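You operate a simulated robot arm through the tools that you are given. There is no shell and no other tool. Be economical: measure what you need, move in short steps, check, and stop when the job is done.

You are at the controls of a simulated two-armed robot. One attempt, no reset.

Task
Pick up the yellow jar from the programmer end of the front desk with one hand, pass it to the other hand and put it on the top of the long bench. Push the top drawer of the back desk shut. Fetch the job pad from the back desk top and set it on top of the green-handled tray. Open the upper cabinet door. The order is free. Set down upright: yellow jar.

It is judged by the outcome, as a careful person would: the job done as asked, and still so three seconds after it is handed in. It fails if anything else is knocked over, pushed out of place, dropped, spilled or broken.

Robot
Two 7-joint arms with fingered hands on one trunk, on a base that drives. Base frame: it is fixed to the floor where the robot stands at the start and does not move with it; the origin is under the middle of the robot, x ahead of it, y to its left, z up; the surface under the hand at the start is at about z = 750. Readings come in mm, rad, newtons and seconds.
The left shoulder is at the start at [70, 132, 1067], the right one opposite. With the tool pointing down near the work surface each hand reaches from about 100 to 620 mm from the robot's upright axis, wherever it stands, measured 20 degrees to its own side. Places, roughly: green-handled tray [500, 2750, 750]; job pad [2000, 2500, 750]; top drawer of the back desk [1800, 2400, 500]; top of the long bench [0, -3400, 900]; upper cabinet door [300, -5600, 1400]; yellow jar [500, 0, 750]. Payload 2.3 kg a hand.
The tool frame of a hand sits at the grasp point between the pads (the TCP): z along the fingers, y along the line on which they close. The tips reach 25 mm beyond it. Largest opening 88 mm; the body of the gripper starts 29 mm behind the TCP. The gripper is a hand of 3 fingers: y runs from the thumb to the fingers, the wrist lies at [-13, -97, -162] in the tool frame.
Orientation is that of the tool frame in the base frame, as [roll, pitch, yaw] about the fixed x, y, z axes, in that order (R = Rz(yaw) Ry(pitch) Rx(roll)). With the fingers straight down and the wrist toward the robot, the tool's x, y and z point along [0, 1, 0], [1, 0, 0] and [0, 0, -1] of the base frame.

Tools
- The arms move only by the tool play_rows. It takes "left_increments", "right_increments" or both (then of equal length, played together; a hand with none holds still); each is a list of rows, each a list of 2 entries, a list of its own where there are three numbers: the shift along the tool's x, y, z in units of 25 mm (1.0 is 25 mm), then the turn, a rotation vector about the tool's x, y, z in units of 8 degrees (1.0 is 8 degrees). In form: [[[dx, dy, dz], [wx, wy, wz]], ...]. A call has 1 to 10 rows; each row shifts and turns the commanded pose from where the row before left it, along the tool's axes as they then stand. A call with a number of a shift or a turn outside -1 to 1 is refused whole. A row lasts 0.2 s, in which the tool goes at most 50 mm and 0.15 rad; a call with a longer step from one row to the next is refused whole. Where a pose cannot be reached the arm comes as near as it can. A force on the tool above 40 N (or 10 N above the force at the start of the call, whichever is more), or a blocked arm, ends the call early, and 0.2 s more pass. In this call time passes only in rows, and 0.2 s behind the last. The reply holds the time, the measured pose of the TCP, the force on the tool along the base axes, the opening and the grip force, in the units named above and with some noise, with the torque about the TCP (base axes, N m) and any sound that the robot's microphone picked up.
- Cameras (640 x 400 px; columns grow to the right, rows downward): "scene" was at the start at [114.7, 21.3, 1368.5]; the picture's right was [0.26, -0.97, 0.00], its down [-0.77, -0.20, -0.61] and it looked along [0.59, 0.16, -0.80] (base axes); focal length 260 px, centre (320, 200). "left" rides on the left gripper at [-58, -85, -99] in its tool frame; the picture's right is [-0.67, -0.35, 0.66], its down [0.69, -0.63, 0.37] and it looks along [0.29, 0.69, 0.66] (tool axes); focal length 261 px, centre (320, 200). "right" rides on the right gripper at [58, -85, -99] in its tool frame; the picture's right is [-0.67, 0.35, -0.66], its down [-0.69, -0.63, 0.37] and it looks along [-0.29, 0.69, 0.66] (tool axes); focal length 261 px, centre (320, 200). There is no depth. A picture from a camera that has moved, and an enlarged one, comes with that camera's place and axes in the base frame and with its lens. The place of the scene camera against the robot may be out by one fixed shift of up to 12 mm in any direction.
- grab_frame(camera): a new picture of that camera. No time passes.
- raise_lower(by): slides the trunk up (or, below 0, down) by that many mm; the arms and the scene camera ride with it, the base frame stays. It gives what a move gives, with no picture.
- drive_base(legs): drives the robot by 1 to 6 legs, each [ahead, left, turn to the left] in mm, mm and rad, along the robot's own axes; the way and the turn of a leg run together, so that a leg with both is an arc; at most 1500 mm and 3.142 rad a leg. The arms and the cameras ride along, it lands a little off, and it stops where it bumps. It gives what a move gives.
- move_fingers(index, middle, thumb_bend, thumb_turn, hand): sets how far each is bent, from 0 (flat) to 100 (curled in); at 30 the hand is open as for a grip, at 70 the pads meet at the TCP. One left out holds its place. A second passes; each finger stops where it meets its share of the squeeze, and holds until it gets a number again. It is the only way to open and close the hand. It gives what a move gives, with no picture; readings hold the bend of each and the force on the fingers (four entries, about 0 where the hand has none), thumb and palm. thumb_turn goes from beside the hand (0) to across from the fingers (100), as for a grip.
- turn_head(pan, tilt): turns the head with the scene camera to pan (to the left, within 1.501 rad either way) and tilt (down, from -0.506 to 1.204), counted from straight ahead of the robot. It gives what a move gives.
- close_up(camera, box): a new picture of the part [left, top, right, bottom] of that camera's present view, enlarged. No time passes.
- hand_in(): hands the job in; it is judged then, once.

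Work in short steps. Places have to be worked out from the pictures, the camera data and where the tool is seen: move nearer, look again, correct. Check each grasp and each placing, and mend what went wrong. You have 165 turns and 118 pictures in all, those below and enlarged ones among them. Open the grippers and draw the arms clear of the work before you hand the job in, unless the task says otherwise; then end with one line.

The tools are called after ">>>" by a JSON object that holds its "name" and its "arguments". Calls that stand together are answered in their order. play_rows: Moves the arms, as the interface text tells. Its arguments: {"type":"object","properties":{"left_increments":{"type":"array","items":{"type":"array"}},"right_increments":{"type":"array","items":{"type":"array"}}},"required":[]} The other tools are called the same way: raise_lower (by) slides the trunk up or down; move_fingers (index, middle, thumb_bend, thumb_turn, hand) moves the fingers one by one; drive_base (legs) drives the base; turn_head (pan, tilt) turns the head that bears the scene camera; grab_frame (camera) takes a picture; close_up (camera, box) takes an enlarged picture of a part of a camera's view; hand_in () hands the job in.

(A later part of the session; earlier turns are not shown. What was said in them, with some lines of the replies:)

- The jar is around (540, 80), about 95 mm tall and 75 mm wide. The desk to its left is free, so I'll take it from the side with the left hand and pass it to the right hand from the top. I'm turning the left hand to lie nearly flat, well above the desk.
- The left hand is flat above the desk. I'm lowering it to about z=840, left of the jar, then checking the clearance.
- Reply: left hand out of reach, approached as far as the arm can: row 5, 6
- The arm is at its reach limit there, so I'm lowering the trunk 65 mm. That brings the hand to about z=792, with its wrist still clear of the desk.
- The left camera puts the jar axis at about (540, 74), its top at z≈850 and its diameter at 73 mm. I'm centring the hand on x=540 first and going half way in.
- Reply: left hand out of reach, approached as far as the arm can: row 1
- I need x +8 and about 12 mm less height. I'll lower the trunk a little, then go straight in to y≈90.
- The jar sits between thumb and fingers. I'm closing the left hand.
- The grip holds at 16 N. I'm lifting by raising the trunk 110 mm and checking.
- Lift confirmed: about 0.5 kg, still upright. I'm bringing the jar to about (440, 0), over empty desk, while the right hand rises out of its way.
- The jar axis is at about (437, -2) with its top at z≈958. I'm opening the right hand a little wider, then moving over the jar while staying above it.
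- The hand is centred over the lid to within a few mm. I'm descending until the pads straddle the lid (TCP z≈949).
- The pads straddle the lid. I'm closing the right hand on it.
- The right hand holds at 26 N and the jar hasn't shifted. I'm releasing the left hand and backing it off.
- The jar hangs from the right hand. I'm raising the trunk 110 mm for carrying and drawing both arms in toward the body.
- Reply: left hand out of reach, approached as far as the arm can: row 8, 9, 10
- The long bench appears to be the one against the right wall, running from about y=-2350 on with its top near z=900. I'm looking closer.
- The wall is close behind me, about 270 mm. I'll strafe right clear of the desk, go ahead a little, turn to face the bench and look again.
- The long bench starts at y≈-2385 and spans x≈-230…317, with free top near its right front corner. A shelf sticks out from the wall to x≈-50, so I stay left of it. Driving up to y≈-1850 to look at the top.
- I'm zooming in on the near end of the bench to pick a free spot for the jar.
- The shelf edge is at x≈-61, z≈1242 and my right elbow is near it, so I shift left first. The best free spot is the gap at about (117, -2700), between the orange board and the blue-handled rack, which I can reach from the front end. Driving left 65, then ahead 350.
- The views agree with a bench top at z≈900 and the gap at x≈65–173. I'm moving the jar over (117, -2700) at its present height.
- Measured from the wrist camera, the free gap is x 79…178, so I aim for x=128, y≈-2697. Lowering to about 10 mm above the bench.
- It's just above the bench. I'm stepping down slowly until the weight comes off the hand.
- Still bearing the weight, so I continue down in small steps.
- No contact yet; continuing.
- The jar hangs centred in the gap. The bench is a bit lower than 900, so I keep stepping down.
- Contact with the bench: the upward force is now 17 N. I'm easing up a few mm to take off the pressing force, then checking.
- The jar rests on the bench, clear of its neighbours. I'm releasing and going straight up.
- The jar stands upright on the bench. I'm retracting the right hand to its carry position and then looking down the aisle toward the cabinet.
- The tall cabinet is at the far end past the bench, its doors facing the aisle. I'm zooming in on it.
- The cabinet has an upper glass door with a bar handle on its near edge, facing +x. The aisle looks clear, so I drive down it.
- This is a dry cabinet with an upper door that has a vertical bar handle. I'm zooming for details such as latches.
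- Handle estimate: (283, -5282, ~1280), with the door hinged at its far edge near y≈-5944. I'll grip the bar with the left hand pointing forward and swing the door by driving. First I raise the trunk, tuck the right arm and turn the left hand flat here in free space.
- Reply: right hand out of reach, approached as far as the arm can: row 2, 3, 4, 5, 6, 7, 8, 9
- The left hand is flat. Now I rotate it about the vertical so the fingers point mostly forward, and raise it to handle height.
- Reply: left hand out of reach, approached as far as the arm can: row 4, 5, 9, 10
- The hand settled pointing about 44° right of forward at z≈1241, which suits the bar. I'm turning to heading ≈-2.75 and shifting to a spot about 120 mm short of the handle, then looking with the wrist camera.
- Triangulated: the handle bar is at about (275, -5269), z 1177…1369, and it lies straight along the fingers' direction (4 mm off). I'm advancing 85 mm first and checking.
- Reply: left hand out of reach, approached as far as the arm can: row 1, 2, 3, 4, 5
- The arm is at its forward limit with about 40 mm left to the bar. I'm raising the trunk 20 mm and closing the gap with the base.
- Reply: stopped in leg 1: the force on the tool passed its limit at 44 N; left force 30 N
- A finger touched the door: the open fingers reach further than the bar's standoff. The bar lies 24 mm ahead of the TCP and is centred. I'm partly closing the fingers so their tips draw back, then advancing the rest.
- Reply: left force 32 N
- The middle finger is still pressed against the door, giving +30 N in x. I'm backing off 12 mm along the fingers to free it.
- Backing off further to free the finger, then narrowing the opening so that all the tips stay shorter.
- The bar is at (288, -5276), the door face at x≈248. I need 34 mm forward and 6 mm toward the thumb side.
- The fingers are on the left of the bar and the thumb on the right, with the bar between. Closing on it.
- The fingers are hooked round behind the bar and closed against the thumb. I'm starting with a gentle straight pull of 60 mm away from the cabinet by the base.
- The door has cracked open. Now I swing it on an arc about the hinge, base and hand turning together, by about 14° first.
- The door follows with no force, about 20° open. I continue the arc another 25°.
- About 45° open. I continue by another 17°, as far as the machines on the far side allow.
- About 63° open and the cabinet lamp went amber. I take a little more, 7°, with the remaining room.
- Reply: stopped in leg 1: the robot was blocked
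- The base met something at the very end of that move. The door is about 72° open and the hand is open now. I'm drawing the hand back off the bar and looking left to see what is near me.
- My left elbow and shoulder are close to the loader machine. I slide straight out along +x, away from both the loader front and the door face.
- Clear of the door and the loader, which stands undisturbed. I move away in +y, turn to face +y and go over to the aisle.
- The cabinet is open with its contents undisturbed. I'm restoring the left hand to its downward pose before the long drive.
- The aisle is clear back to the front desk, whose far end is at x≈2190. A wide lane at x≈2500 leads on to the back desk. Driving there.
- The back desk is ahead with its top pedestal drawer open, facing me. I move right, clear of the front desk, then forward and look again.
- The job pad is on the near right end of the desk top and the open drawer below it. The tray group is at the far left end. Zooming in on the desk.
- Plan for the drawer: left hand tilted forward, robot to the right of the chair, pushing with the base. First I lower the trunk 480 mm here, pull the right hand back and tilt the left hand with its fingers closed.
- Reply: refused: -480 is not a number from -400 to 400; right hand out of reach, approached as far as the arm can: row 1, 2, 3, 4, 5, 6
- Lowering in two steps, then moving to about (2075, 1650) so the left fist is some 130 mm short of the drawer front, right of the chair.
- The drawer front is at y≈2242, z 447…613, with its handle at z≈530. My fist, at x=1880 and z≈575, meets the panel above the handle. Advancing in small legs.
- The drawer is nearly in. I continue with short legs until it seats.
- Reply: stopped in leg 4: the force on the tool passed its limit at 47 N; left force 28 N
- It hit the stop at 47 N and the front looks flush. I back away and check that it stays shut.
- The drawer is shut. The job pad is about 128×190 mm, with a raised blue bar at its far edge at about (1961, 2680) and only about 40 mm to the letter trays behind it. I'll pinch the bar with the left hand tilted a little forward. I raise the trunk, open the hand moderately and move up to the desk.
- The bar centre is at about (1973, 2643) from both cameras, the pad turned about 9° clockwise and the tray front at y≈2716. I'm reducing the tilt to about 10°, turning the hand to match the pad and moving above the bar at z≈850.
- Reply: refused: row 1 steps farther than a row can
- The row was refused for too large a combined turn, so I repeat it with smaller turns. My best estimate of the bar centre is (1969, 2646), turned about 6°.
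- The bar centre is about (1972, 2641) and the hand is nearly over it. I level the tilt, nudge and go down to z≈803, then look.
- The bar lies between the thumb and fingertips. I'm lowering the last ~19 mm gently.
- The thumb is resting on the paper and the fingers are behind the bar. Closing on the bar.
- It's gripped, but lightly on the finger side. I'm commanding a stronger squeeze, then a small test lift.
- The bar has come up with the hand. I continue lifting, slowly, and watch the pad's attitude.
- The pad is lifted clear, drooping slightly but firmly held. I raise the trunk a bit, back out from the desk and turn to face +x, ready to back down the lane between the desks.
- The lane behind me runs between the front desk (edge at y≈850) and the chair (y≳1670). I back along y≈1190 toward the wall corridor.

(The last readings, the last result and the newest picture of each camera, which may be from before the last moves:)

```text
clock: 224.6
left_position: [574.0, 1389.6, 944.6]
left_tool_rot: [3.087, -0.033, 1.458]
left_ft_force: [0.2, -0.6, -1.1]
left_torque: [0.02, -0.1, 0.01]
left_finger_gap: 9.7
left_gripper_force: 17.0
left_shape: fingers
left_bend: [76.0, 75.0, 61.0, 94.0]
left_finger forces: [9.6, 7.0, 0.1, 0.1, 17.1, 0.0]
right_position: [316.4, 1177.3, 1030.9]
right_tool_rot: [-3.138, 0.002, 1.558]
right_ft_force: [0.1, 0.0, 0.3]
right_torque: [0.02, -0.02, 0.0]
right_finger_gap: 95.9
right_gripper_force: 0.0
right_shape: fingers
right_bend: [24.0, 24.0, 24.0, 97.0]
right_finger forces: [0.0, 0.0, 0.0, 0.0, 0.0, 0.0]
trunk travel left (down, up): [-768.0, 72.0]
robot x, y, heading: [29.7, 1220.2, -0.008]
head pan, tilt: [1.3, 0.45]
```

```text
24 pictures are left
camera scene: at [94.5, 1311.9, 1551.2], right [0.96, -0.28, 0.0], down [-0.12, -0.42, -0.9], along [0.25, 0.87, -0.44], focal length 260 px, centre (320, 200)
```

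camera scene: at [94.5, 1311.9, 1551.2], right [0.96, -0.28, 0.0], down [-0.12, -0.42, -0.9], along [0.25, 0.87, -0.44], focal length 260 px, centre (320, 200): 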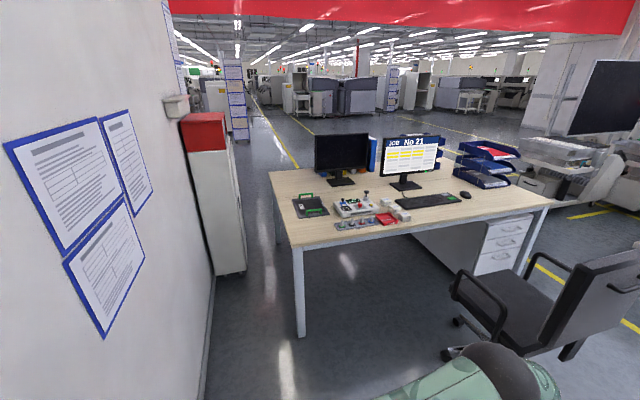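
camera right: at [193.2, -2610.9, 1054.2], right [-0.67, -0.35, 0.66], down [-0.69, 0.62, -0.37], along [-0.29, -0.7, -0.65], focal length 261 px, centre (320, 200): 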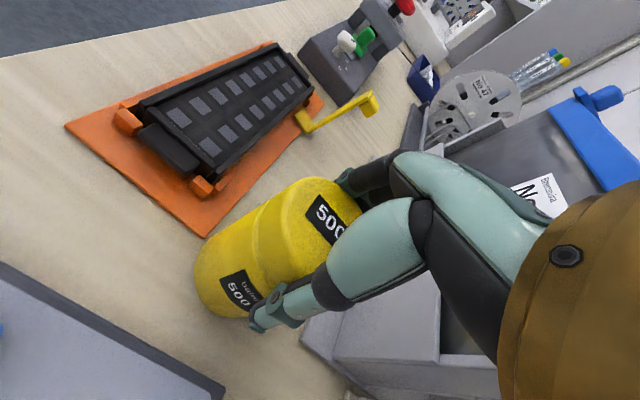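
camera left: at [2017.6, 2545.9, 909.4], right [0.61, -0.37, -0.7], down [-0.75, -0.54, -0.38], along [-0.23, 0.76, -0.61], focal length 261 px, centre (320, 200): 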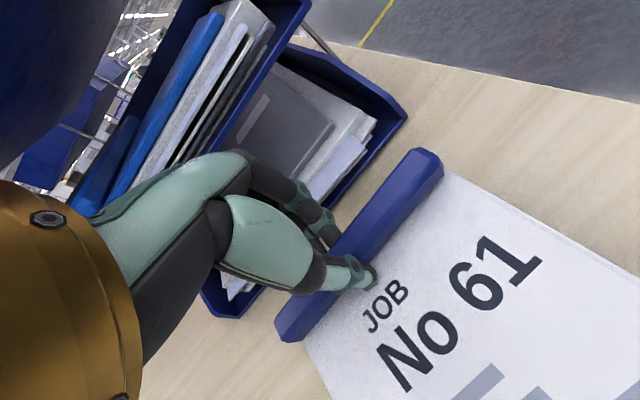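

The back desk's left end mirrors the start layout: edge at x≈269, and the green-handled tray near (460–500, 2780). Zooming in on the tray.

>>> {"name": "close_up", "arguments": {"camera": "scene", "box": [270, 160, 420, 260]}}

>>> {"name": "drive_base", "arguments": {"legs": [[-25, 700, 0], [0, 650, 0.01]]}}

>>> {"name": "turn_head", "arguments": {"pan": 0.3, "tilt": 0.85}}

>>> {"name": "grab_frame", "arguments": {"camera": "scene"}}

```text
4.00 times, centred on (345, 210) of scene
camera zoom: at [94.5, 1311.9, 1551.2], right [0.96, -0.28, 0.0], down [-0.12, -0.42, -0.9], along [0.25, 0.87, -0.44], focal length 1042 px, centre (220, 160)
```

zoom: 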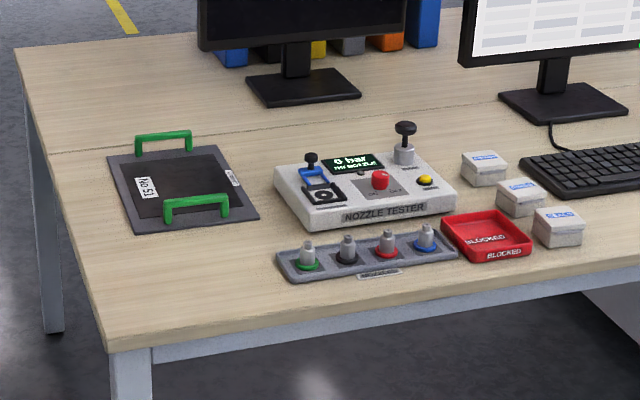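

```text
clock: 231.7
left_position: [539.9, 2758.8, 944.4]
left_tool_rot: [3.085, -0.032, 1.487]
left_ft_force: [0.2, -0.5, -1.0]
left_torque: [0.06, -0.08, 0.01]
left_finger_gap: 10.1
left_gripper_force: 16.8
left_shape: fingers
left_bend: [76.0, 75.0, 61.0, 94.0]
left_finger forces: [9.6, 7.0, 0.0, 0.1, 17.0, 0.0]
right_position: [288.6, 2541.1, 1031.1]
right_tool_rot: [-3.138, 0.0, 1.588]
right_ft_force: [-0.1, -0.3, 0.0]
right_torque: [0.0, -0.01, 0.03]
right_finger_gap: 95.9
right_gripper_force: 0.0
right_shape: fingers
right_bend: [24.0, 24.0, 24.0, 97.0]
right_finger forces: [0.0, 0.0, 0.0, 0.0, 0.0, 0.0]
trunk travel left (down, up): [-768.0, 72.0]
robot x, y, heading: [-6.6, 2581.3, 0.017]
head pan, tilt: [1.3, 0.45]
```

```text
clock: 233.0
left_position: [539.6, 2761.3, 944.2]
left_tool_rot: [3.087, -0.034, 1.489]
left_ft_force: [0.3, -0.4, -1.4]
left_torque: [0.01, -0.05, 0.0]
left_finger_gap: 9.9
left_gripper_force: 17.1
left_shape: fingers
left_bend: [76.0, 75.0, 61.0, 94.0]
left_finger forces: [9.6, 7.1, 0.1, 0.1, 17.0, 0.0]
right_position: [288.5, 2540.8, 1031.5]
right_tool_rot: [-3.138, 0.002, 1.587]
right_ft_force: [0.4, -0.5, 0.1]
right_torque: [-0.04, 0.0, -0.05]
right_finger_gap: 96.0
right_gripper_force: 0.1
right_shape: fingers
right_bend: [24.0, 24.0, 24.0, 97.0]
right_finger forces: [0.0, 0.0, 0.1, 0.0, 0.0, 0.0]
trunk travel left (down, up): [-768.0, 72.0]
robot x, y, heading: [-5.4, 2579.6, 0.018]
head pan, tilt: [0.3, 0.85]
```

```text
22 pictures are left
camera scene: at [114.3, 2605.8, 1516.8], right [0.32, -0.95, 0.0], down [-0.71, -0.24, -0.66], along [0.63, 0.21, -0.75], focal length 260 px, centre (320, 200)
```

scene: 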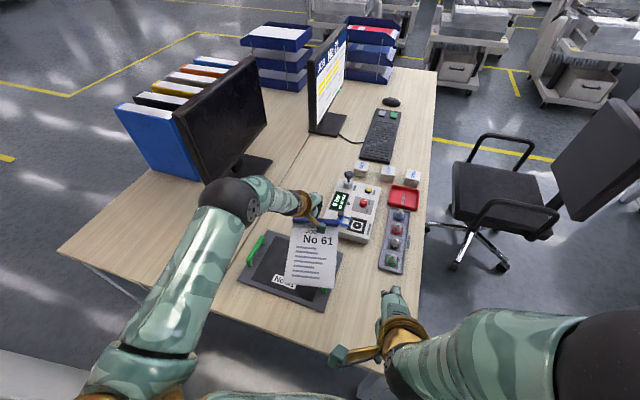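

The tray spans about x 350–555, y 2680–2950, with its handles at the two y-ends, so the pad fits between them lengthwise along x. I need the bar at (535, 2815). I strafe 55 mm left, square up the hand and look.

>>> {"name": "drive_base", "arguments": {"legs": [[-4, 57, 0]]}}

>>> {"name": "play_rows", "arguments": {"left_increments": [[[0, 0, 0], [0, 0, -0.4]], [[0, 0, 0], [0, 0, 0]]]}}

>>> {"name": "raise_lower", "arguments": {"by": -60}}

>>> {"name": "grab_frame", "arguments": {"camera": "scene"}}

>>> {"name": "grab_frame", "arguments": {"camera": "right"}}

```text
clock: 233.9
left_position: [535.3, 2811.4, 945.4]
left_tool_rot: [3.088, -0.039, 1.484]
left_ft_force: [-0.6, -0.8, -0.6]
left_torque: [0.03, -0.09, 0.01]
left_finger_gap: 10.1
left_gripper_force: 17.0
left_shape: fingers
left_bend: [76.0, 75.0, 61.0, 94.0]
left_finger forces: [10.0, 6.8, 0.0, 0.0, 17.1, 0.0]
right_position: [283.4, 2592.3, 1031.1]
right_tool_rot: [-3.138, -0.005, 1.587]
right_ft_force: [-0.3, -0.2, 0.7]
right_torque: [0.01, -0.01, 0.04]
right_finger_gap: 95.6
right_gripper_force: 0.1
right_shape: fingers
right_bend: [24.0, 24.0, 24.0, 97.0]
right_finger forces: [0.0, 0.0, 0.0, 0.0, 0.1, 0.0]
trunk travel left (down, up): [-768.0, 72.0]
robot x, y, heading: [-5.1, 2634.0, 0.016]
head pan, tilt: [0.3, 0.85]
```

```text
clock: 234.5
left_position: [533.8, 2816.3, 943.8]
left_tool_rot: [3.086, -0.031, 1.541]
left_ft_force: [0.3, 0.3, -0.7]
left_torque: [0.04, -0.1, -0.01]
left_finger_gap: 9.8
left_gripper_force: 17.4
left_shape: fingers
left_bend: [76.0, 75.0, 61.0, 94.0]
left_finger forces: [9.8, 7.0, 0.0, 0.0, 17.1, 0.0]
right_position: [283.5, 2597.3, 1031.8]
right_tool_rot: [-3.139, -0.001, 1.588]
right_ft_force: [0.1, 0.3, -0.5]
right_torque: [0.02, 0.01, 0.02]
right_finger_gap: 96.0
right_gripper_force: 0.1
right_shape: fingers
right_bend: [24.0, 24.0, 24.0, 97.0]
right_finger forces: [0.0, 0.0, 0.0, 0.1, 0.0, 0.0]
trunk travel left (down, up): [-768.0, 72.0]
robot x, y, heading: [-9.3, 2635.6, 0.017]
head pan, tilt: [0.3, 0.85]
```

```text
clock: 235.5
left_position: [534.4, 2815.8, 884.7]
left_tool_rot: [3.086, -0.03, 1.542]
left_ft_force: [-0.1, -1.0, -1.6]
left_torque: [0.02, -0.08, -0.04]
left_finger_gap: 9.6
left_gripper_force: 17.1
left_shape: fingers
left_bend: [76.0, 75.0, 61.0, 94.0]
left_finger forces: [9.6, 7.1, 0.0, 0.0, 17.1, 0.0]
right_position: [283.3, 2598.7, 970.7]
right_tool_rot: [-3.139, 0.0, 1.586]
right_ft_force: [0.1, -0.6, -0.1]
right_torque: [-0.02, 0.0, 0.01]
right_finger_gap: 95.9
right_gripper_force: 0.0
right_shape: fingers
right_bend: [24.0, 24.0, 24.0, 97.0]
right_finger forces: [0.0, 0.0, 0.0, 0.0, 0.0, 0.0]
trunk travel left (down, up): [-708.0, 132.0]
robot x, y, heading: [-5.9, 2632.5, 0.015]
head pan, tilt: [0.3, 0.85]
```

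```text
21 pictures are left
camera scene: at [109.1, 2662.7, 1456.7], right [0.31, -0.95, 0.0], down [-0.71, -0.24, -0.66], along [0.63, 0.21, -0.75], focal length 260 px, centre (320, 200)
```

scene: 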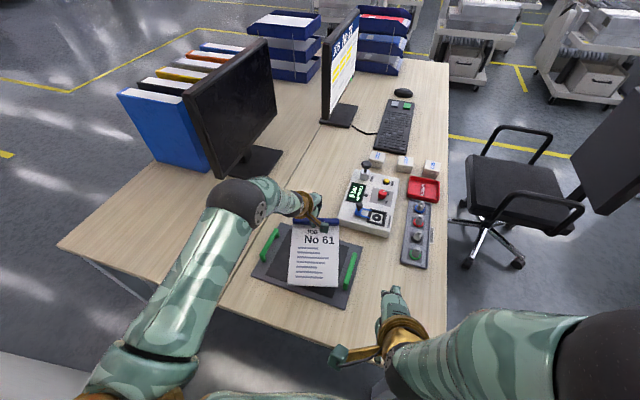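

```text
20 pictures are left
camera right: at [198.0, 2654.2, 1070.5], right [0.36, -0.66, 0.66], down [-0.62, -0.7, -0.36], along [0.7, -0.28, -0.66], focal length 261 px, centre (320, 200)
```

right: 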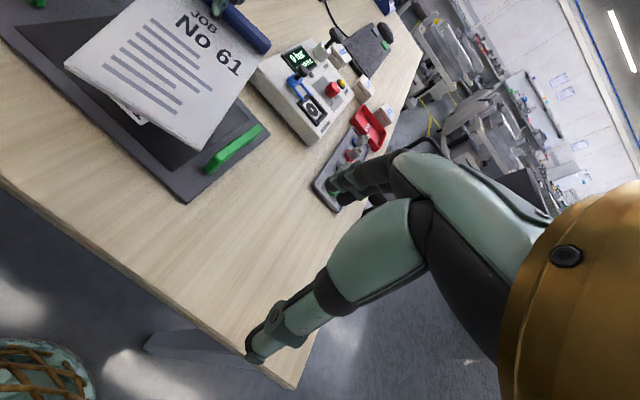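

The pad hangs between the handles but has yawed about 17° in the grip. I'm turning the hand clockwise to line the pad up with the tray and lowering another 40 mm.

>>> {"name": "play_rows", "arguments": {"left_increments": [[[0, 0, 0], [0, 0, 0.7]], [[0, 0, 0], [0, 0, 0.7]], [[0, 0, 0], [0, 0, 0.7]]]}}

>>> {"name": "raise_lower", "arguments": {"by": -35}}

>>> {"name": "close_up", "arguments": {"camera": "scene", "box": [230, 180, 400, 320]}}

>>> {"name": "grab_frame", "arguments": {"camera": "right"}}

```text
clock: 236.3
left_position: [534.2, 2817.3, 884.8]
left_tool_rot: [3.096, -0.046, 1.247]
left_ft_force: [-0.2, -0.5, -1.2]
left_torque: [0.04, -0.11, 0.02]
left_finger_gap: 10.0
left_gripper_force: 16.7
left_shape: fingers
left_bend: [76.0, 75.0, 61.0, 94.0]
left_finger forces: [9.6, 7.1, 0.0, 0.0, 17.0, 0.0]
right_position: [283.7, 2599.0, 971.5]
right_tool_rot: [-3.138, 0.002, 1.586]
right_ft_force: [0.0, 0.4, -0.1]
right_torque: [-0.03, -0.02, -0.01]
right_finger_gap: 96.1
right_gripper_force: 0.0
right_shape: fingers
right_bend: [24.0, 24.0, 24.0, 97.0]
right_finger forces: [0.0, 0.0, 0.0, 0.0, 0.1, 0.1]
trunk travel left (down, up): [-708.0, 132.0]
robot x, y, heading: [-13.0, 2633.7, 0.019]
head pan, tilt: [0.3, 0.85]
```

```text
clock: 237.1
left_position: [534.3, 2816.4, 851.2]
left_tool_rot: [3.095, -0.046, 1.249]
left_ft_force: [0.1, 0.7, -0.7]
left_torque: [0.01, -0.1, 0.02]
left_finger_gap: 9.9
left_gripper_force: 17.0
left_shape: fingers
left_bend: [76.0, 75.0, 61.0, 94.0]
left_finger forces: [9.7, 7.0, 0.1, 0.0, 17.1, 0.0]
right_position: [283.0, 2598.2, 937.0]
right_tool_rot: [-3.139, 0.001, 1.586]
right_ft_force: [0.2, 0.1, -0.1]
right_torque: [-0.01, -0.02, -0.03]
right_finger_gap: 95.7
right_gripper_force: 0.0
right_shape: fingers
right_bend: [24.0, 24.0, 24.0, 97.0]
right_finger forces: [0.0, 0.0, 0.1, 0.0, 0.0, 0.0]
trunk travel left (down, up): [-673.0, 167.0]
robot x, y, heading: [-3.1, 2635.5, 0.019]
head pan, tilt: [0.3, 0.85]
```

```text
2.86 times, centred on (315, 250) of scene
camera zoom: at [109.0, 2662.7, 1421.7], right [0.31, -0.95, 0.0], down [-0.71, -0.24, -0.66], along [0.63, 0.21, -0.75], focal length 744 px, centre (334, 57)
```

zoom: 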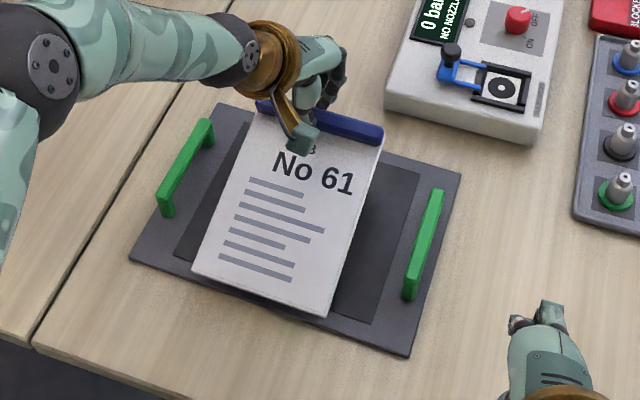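

```text
18 pictures are left
camera right: at [197.9, 2654.2, 1035.5], right [0.36, -0.66, 0.66], down [-0.62, -0.7, -0.36], along [0.7, -0.28, -0.66], focal length 261 px, centre (320, 200)
```

right: 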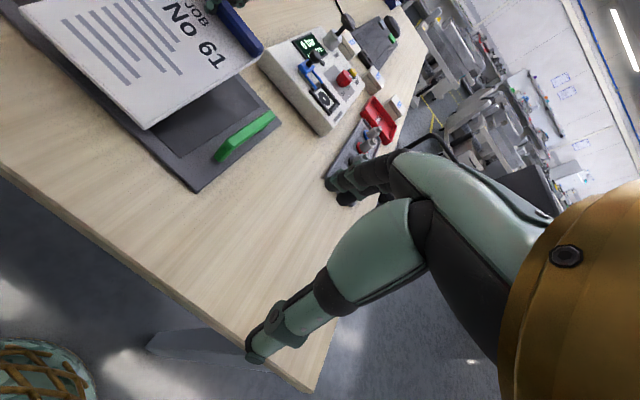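

The pad is now square with the tray and centred between the handles. I'm lowering further with a slight forward drift so that it lays down flat.

>>> {"name": "play_rows", "arguments": {"left_increments": [[[0.02, 0.05, 0.32], [0, 0, 0]], [[0.02, 0.05, 0.32], [0, 0, 0]], [[0.02, 0.06, 0.32], [0, 0, 0]], [[0.02, 0.08, 0.3], [0, 0, 0]], [[0.02, 0.08, 0.3], [0, 0, 0]]]}}

>>> {"name": "close_up", "arguments": {"camera": "scene", "box": [230, 180, 400, 320]}}

>>> {"name": "grab_frame", "arguments": {"camera": "left"}}

```text
clock: 238.3
left_position: [544.7, 2819.0, 811.6]
left_tool_rot: [3.098, -0.046, 1.246]
left_ft_force: [0.9, -0.1, 0.5]
left_torque: [0.0, 0.17, -0.03]
left_finger_gap: 9.5
left_gripper_force: 14.7
left_shape: fingers
left_bend: [76.0, 75.0, 61.0, 94.0]
left_finger forces: [8.2, 6.4, 0.0, 0.0, 15.7, 0.1]
right_position: [282.0, 2597.6, 935.9]
right_tool_rot: [-3.139, 0.001, 1.587]
right_ft_force: [-0.5, -0.1, -0.8]
right_torque: [0.02, -0.03, 0.0]
right_finger_gap: 96.0
right_gripper_force: 0.2
right_shape: fingers
right_bend: [24.0, 24.0, 24.0, 97.0]
right_finger forces: [0.1, 0.0, 0.1, 0.1, 0.0, 0.0]
trunk travel left (down, up): [-673.0, 167.0]
robot x, y, heading: [-8.3, 2634.7, 0.022]
head pan, tilt: [0.3, 0.85]
```

```text
2.86 times, centred on (315, 250) of scene
camera zoom: at [109.2, 2662.8, 1421.8], right [0.31, -0.95, 0.0], down [-0.71, -0.24, -0.66], along [0.63, 0.21, -0.75], focal length 744 px, centre (334, 57)
```

zoom: 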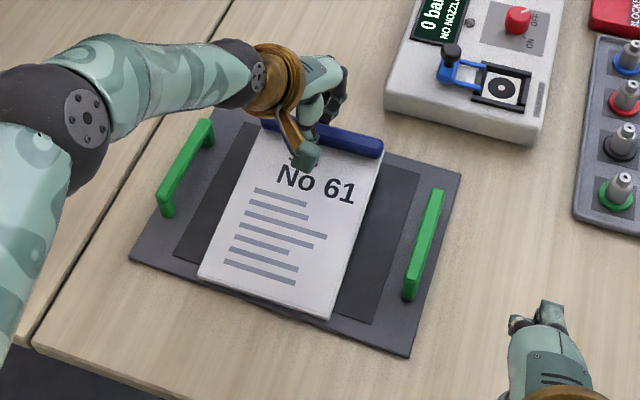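

```text
16 pictures are left
camera left: at [439.4, 2787.7, 903.9], right [-0.51, -0.5, -0.7], down [-0.36, 0.86, -0.36], along [0.79, 0.07, -0.62], focal length 261 px, centre (320, 200)
```

left: 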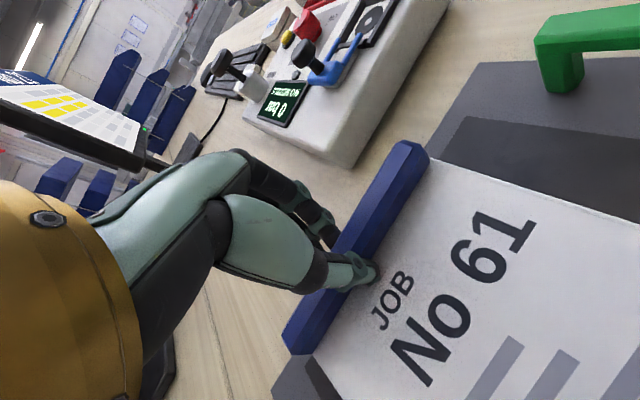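

The near edge rests on the tray. I lower the bar end the last ~15 mm.

>>> {"name": "play_rows", "arguments": {"left_increments": [[[0, 0.06, 0.22], [0, 0, 0]], [[0, 0.04, 0.2], [0, 0, 0]], [[0, 0, 0.14], [0, 0, 0]]]}}

>>> {"name": "grab_frame", "arguments": {"camera": "left"}}

```text
clock: 239.1
left_position: [548.4, 2818.0, 797.2]
left_tool_rot: [3.096, -0.046, 1.246]
left_ft_force: [0.1, 0.6, 1.3]
left_torque: [0.01, 0.35, -0.06]
left_finger_gap: 10.1
left_gripper_force: 17.1
left_shape: fingers
left_bend: [75.0, 75.0, 61.0, 94.0]
left_finger forces: [8.1, 6.5, 0.0, 0.0, 18.8, 0.0]
right_position: [284.2, 2599.0, 935.8]
right_tool_rot: [-3.14, 0.002, 1.586]
right_ft_force: [-0.2, -0.1, 0.0]
right_torque: [0.0, -0.05, -0.01]
right_finger_gap: 96.0
right_gripper_force: 0.0
right_shape: fingers
right_bend: [24.0, 24.0, 24.0, 97.0]
right_finger forces: [0.0, 0.0, 0.0, 0.0, 0.1, 0.0]
trunk travel left (down, up): [-673.0, 167.0]
robot x, y, heading: [-8.5, 2635.2, 0.016]
head pan, tilt: [0.3, 0.85]
```

```text
15 pictures are left
camera left: at [443.0, 2787.1, 890.4], right [-0.5, -0.51, -0.7], down [-0.36, 0.86, -0.36], along [0.79, 0.07, -0.61], focal length 261 px, centre (320, 200)
```

left: 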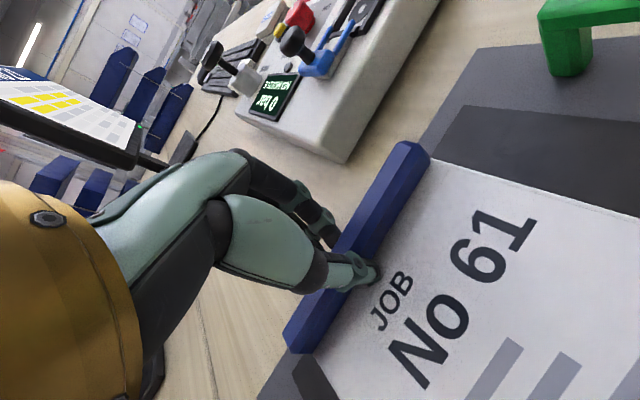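

>>> {"name": "play_rows", "arguments": {"left_increments": [[[0, 0, 0.14], [0, 0, 0]], [[0, 0, 0.1], [0, 0, 0]]]}}

```text
clock: 239.7
left_position: [546.9, 2817.0, 794.1]
left_tool_rot: [3.092, -0.047, 1.248]
left_ft_force: [1.2, 2.4, 10.5]
left_torque: [-0.02, 0.59, -0.06]
left_finger_gap: 10.7
left_gripper_force: 21.6
left_shape: fingers
left_bend: [75.0, 74.0, 61.0, 94.0]
left_finger forces: [8.7, 7.8, 0.0, 0.0, 27.1, 0.0]
right_position: [283.1, 2598.0, 937.2]
right_tool_rot: [-3.141, 0.003, 1.585]
right_ft_force: [0.6, -0.1, -0.4]
right_torque: [0.03, 0.03, -0.01]
right_finger_gap: 96.0
right_gripper_force: 0.1
right_shape: fingers
right_bend: [24.0, 24.0, 24.0, 97.0]
right_finger forces: [0.1, 0.0, 0.1, 0.1, 0.0, 0.0]
trunk travel left (down, up): [-673.0, 167.0]
robot x, y, heading: [-5.9, 2632.1, 0.018]
head pan, tilt: [0.3, 0.85]
```

The pad is pressed flat, with 10 N contact. I ease up slightly, open the fingers just enough and rise.

>>> {"name": "play_rows", "arguments": {"left_increments": [[[0, 0, -0.12], [0, 0, 0]]]}}

>>> {"name": "move_fingers", "arguments": {"hand": "left", "index": 53, "middle": 53, "thumb_bend": 50}}

>>> {"name": "play_rows", "arguments": {"left_increments": [[[0, 0, -0.3], [0, 0, 0]], [[0, 0, -0.5], [0, 0, 0]], [[0, 0, -0.7], [0, 0, 0]], [[0, 0, -0.8], [0, 0, 0]], [[0, 0, -0.8], [0, 0, 0]], [[0, -0.3, -0.8], [0, 0, 0]]]}}

>>> {"name": "close_up", "arguments": {"camera": "scene", "box": [230, 180, 400, 320]}}

```text
clock: 240.1
left_position: [548.3, 2816.9, 793.6]
left_tool_rot: [3.098, -0.044, 1.247]
left_ft_force: [-0.4, 1.2, 0.8]
left_torque: [0.01, 0.3, -0.07]
left_finger_gap: 10.5
left_gripper_force: 15.9
left_shape: fingers
left_bend: [75.0, 74.0, 61.0, 94.0]
left_finger forces: [7.8, 7.1, 0.0, 0.0, 18.3, 0.0]
right_position: [284.2, 2598.0, 937.0]
right_tool_rot: [-3.137, 0.002, 1.587]
right_ft_force: [0.3, 0.5, 0.4]
right_torque: [0.03, -0.01, 0.04]
right_finger_gap: 95.8
right_gripper_force: 0.1
right_shape: fingers
right_bend: [24.0, 24.0, 24.0, 97.0]
right_finger forces: [0.1, 0.0, 0.0, 0.0, 0.1, 0.0]
trunk travel left (down, up): [-673.0, 167.0]
robot x, y, heading: [-8.0, 2633.0, 0.017]
head pan, tilt: [0.3, 0.85]
```

```text
clock: 241.1
left_position: [547.5, 2816.5, 794.0]
left_tool_rot: [3.096, -0.046, 1.249]
left_ft_force: [0.4, 0.2, -0.5]
left_torque: [0.02, 0.01, 0.0]
left_finger_gap: 37.6
left_gripper_force: 0.0
left_shape: fingers
left_bend: [53.0, 53.0, 50.0, 97.0]
left_finger forces: [0.0, 0.1, 0.0, 0.0, 0.1, 0.1]
right_position: [283.3, 2597.8, 936.1]
right_tool_rot: [-3.139, 0.003, 1.586]
right_ft_force: [0.1, 0.3, 0.2]
right_torque: [0.02, 0.0, 0.0]
right_finger_gap: 95.8
right_gripper_force: 0.0
right_shape: fingers
right_bend: [24.0, 24.0, 24.0, 97.0]
right_finger forces: [0.1, 0.0, 0.1, 0.0, 0.0, 0.0]
trunk travel left (down, up): [-673.0, 167.0]
robot x, y, heading: [-14.3, 2632.7, 0.019]
head pan, tilt: [0.3, 0.85]
```

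```text
clock: 242.5
left_position: [534.7, 2817.0, 891.3]
left_tool_rot: [3.097, -0.046, 1.249]
left_ft_force: [0.2, 0.2, -0.3]
left_torque: [-0.02, 0.0, -0.02]
left_finger_gap: 37.9
left_gripper_force: 0.0
left_shape: fingers
left_bend: [53.0, 53.0, 50.0, 97.0]
left_finger forces: [0.0, 0.0, 0.0, 0.0, 0.1, 0.0]
right_position: [284.1, 2597.6, 937.6]
right_tool_rot: [3.141, 0.002, 1.587]
right_ft_force: [0.1, 0.7, -0.1]
right_torque: [0.01, -0.03, -0.02]
right_finger_gap: 95.6
right_gripper_force: 0.0
right_shape: fingers
right_bend: [24.0, 24.0, 24.0, 97.0]
right_finger forces: [0.0, 0.1, 0.1, 0.1, 0.0, 0.0]
trunk travel left (down, up): [-673.0, 167.0]
robot x, y, heading: [-5.4, 2632.7, 0.019]
head pan, tilt: [0.3, 0.85]
```

```text
2.86 times, centred on (315, 250) of scene
camera zoom: at [108.0, 2662.6, 1421.9], right [0.31, -0.95, 0.0], down [-0.71, -0.24, -0.66], along [0.63, 0.21, -0.75], focal length 744 px, centre (334, 57)
```

zoom: 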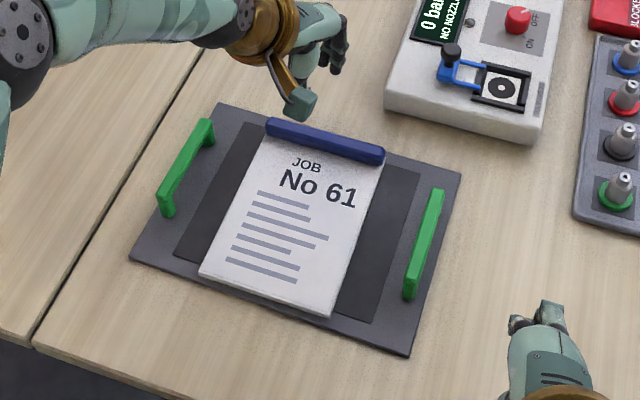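

The pad lies flat on the green-handled tray, between the handles. I'm raising the hands well clear and moving away from the desk.

>>> {"name": "raise_lower", "arguments": {"by": 150}}

>>> {"name": "drive_base", "arguments": {"legs": [[0, -900, 0]]}}

>>> {"name": "turn_head", "arguments": {"pan": 1.0, "tilt": 0.5}}

>>> {"name": "grab_frame", "arguments": {"camera": "scene"}}

```text
clock: 244.3
left_position: [534.8, 2817.6, 1041.7]
left_tool_rot: [3.098, -0.045, 1.249]
left_ft_force: [0.5, 0.3, 0.0]
left_torque: [0.01, 0.01, 0.02]
left_finger_gap: 37.7
left_gripper_force: 0.1
left_shape: fingers
left_bend: [53.0, 53.0, 50.0, 97.0]
left_finger forces: [0.0, 0.1, 0.1, 0.0, 0.1, 0.1]
right_position: [284.2, 2599.6, 1087.0]
right_tool_rot: [-3.139, 0.002, 1.586]
right_ft_force: [0.2, 0.4, 0.1]
right_torque: [-0.01, 0.0, 0.0]
right_finger_gap: 95.9
right_gripper_force: 0.0
right_shape: fingers
right_bend: [24.0, 24.0, 24.0, 97.0]
right_finger forces: [0.0, 0.0, 0.0, 0.0, 0.0, 0.2]
trunk travel left (down, up): [-823.0, 17.0]
robot x, y, heading: [-6.8, 2633.5, 0.023]
head pan, tilt: [0.3, 0.85]
```

```text
clock: 249.0
left_position: [552.6, 1912.1, 1041.4]
left_tool_rot: [3.097, -0.044, 1.249]
left_ft_force: [-0.6, -0.2, 0.0]
left_torque: [0.02, 0.03, 0.01]
left_finger_gap: 37.8
left_gripper_force: 0.1
left_shape: fingers
left_bend: [53.0, 53.0, 50.0, 97.0]
left_finger forces: [0.0, 0.1, 0.1, 0.0, 0.0, 0.0]
right_position: [301.6, 1693.5, 1086.7]
right_tool_rot: [-3.137, 0.0, 1.588]
right_ft_force: [0.1, 0.1, -0.4]
right_torque: [0.0, 0.01, -0.01]
right_finger_gap: 95.9
right_gripper_force: 0.1
right_shape: fingers
right_bend: [24.0, 24.0, 24.0, 97.0]
right_finger forces: [0.1, 0.0, 0.0, 0.1, 0.0, 0.0]
trunk travel left (down, up): [-823.0, 17.0]
robot x, y, heading: [9.7, 1729.2, 0.02]
head pan, tilt: [0.3, 0.85]
```

```text
clock: 250.1
left_position: [553.5, 1911.1, 1042.2]
left_tool_rot: [3.096, -0.045, 1.248]
left_ft_force: [0.8, -1.0, -0.7]
left_torque: [-0.02, -0.02, 0.01]
left_finger_gap: 37.8
left_gripper_force: 0.0
left_shape: fingers
left_bend: [53.0, 53.0, 50.0, 97.0]
left_finger forces: [0.0, 0.1, 0.0, 0.0, 0.0, 0.0]
right_position: [299.6, 1692.0, 1087.8]
right_tool_rot: [-3.137, 0.002, 1.587]
right_ft_force: [-0.3, 0.3, 0.1]
right_torque: [0.01, 0.0, 0.01]
right_finger_gap: 95.8
right_gripper_force: 0.1
right_shape: fingers
right_bend: [24.0, 24.0, 24.0, 97.0]
right_finger forces: [0.0, 0.0, 0.0, 0.0, 0.0, 0.1]
trunk travel left (down, up): [-823.0, 17.0]
robot x, y, heading: [9.8, 1730.7, 0.017]
head pan, tilt: [1.0, 0.499]
```

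```text
13 pictures are left
camera scene: at [99.8, 1808.9, 1601.7], right [0.85, -0.52, 0.0], down [-0.25, -0.41, -0.88], along [0.46, 0.75, -0.48], focal length 260 px, centre (320, 200)
```

scene: 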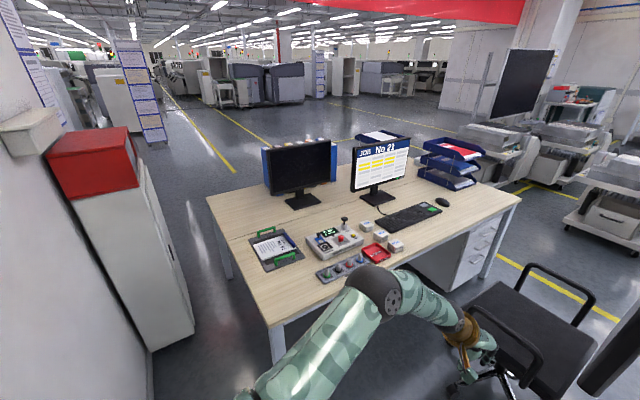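

The pad is on the tray, the drawers are shut and the desk is otherwise undisturbed. I open the left hand fully and hand in.

>>> {"name": "move_fingers", "arguments": {"hand": "left", "index": 30, "middle": 30, "thumb_bend": 30}}

>>> {"name": "hand_in", "arguments": {}}

```text
clock: 251.1
left_position: [552.3, 1911.8, 1041.7]
left_tool_rot: [3.096, -0.045, 1.247]
left_ft_force: [-0.9, 0.2, -0.2]
left_torque: [-0.03, -0.01, -0.01]
left_finger_gap: 84.4
left_gripper_force: 0.1
left_shape: fingers
left_bend: [30.0, 30.0, 30.0, 97.0]
left_finger forces: [0.1, 0.1, 0.1, 0.1, 0.0, 0.0]
right_position: [300.3, 1692.1, 1087.1]
right_tool_rot: [-3.138, 0.001, 1.587]
right_ft_force: [-0.4, -0.4, 0.4]
right_torque: [-0.01, 0.02, -0.01]
right_finger_gap: 95.9
right_gripper_force: 0.0
right_shape: fingers
right_bend: [24.0, 24.0, 24.0, 97.0]
right_finger forces: [0.0, 0.1, 0.1, 0.0, 0.1, 0.0]
trunk travel left (down, up): [-823.0, 17.0]
robot x, y, heading: [10.7, 1726.9, 0.022]
head pan, tilt: [1.0, 0.499]
```

```text
The job is handed in.
```

I handed the job in with all four parts done: the yellow jar, passed left hand to right, stands upright on the long bench; the back desk's top drawer is shut; the job pad lies on the green-handled tray; and the upper cabinet door is open about 70°, the base having bumped something by the loader at the end of that swing (nothing looked moved).
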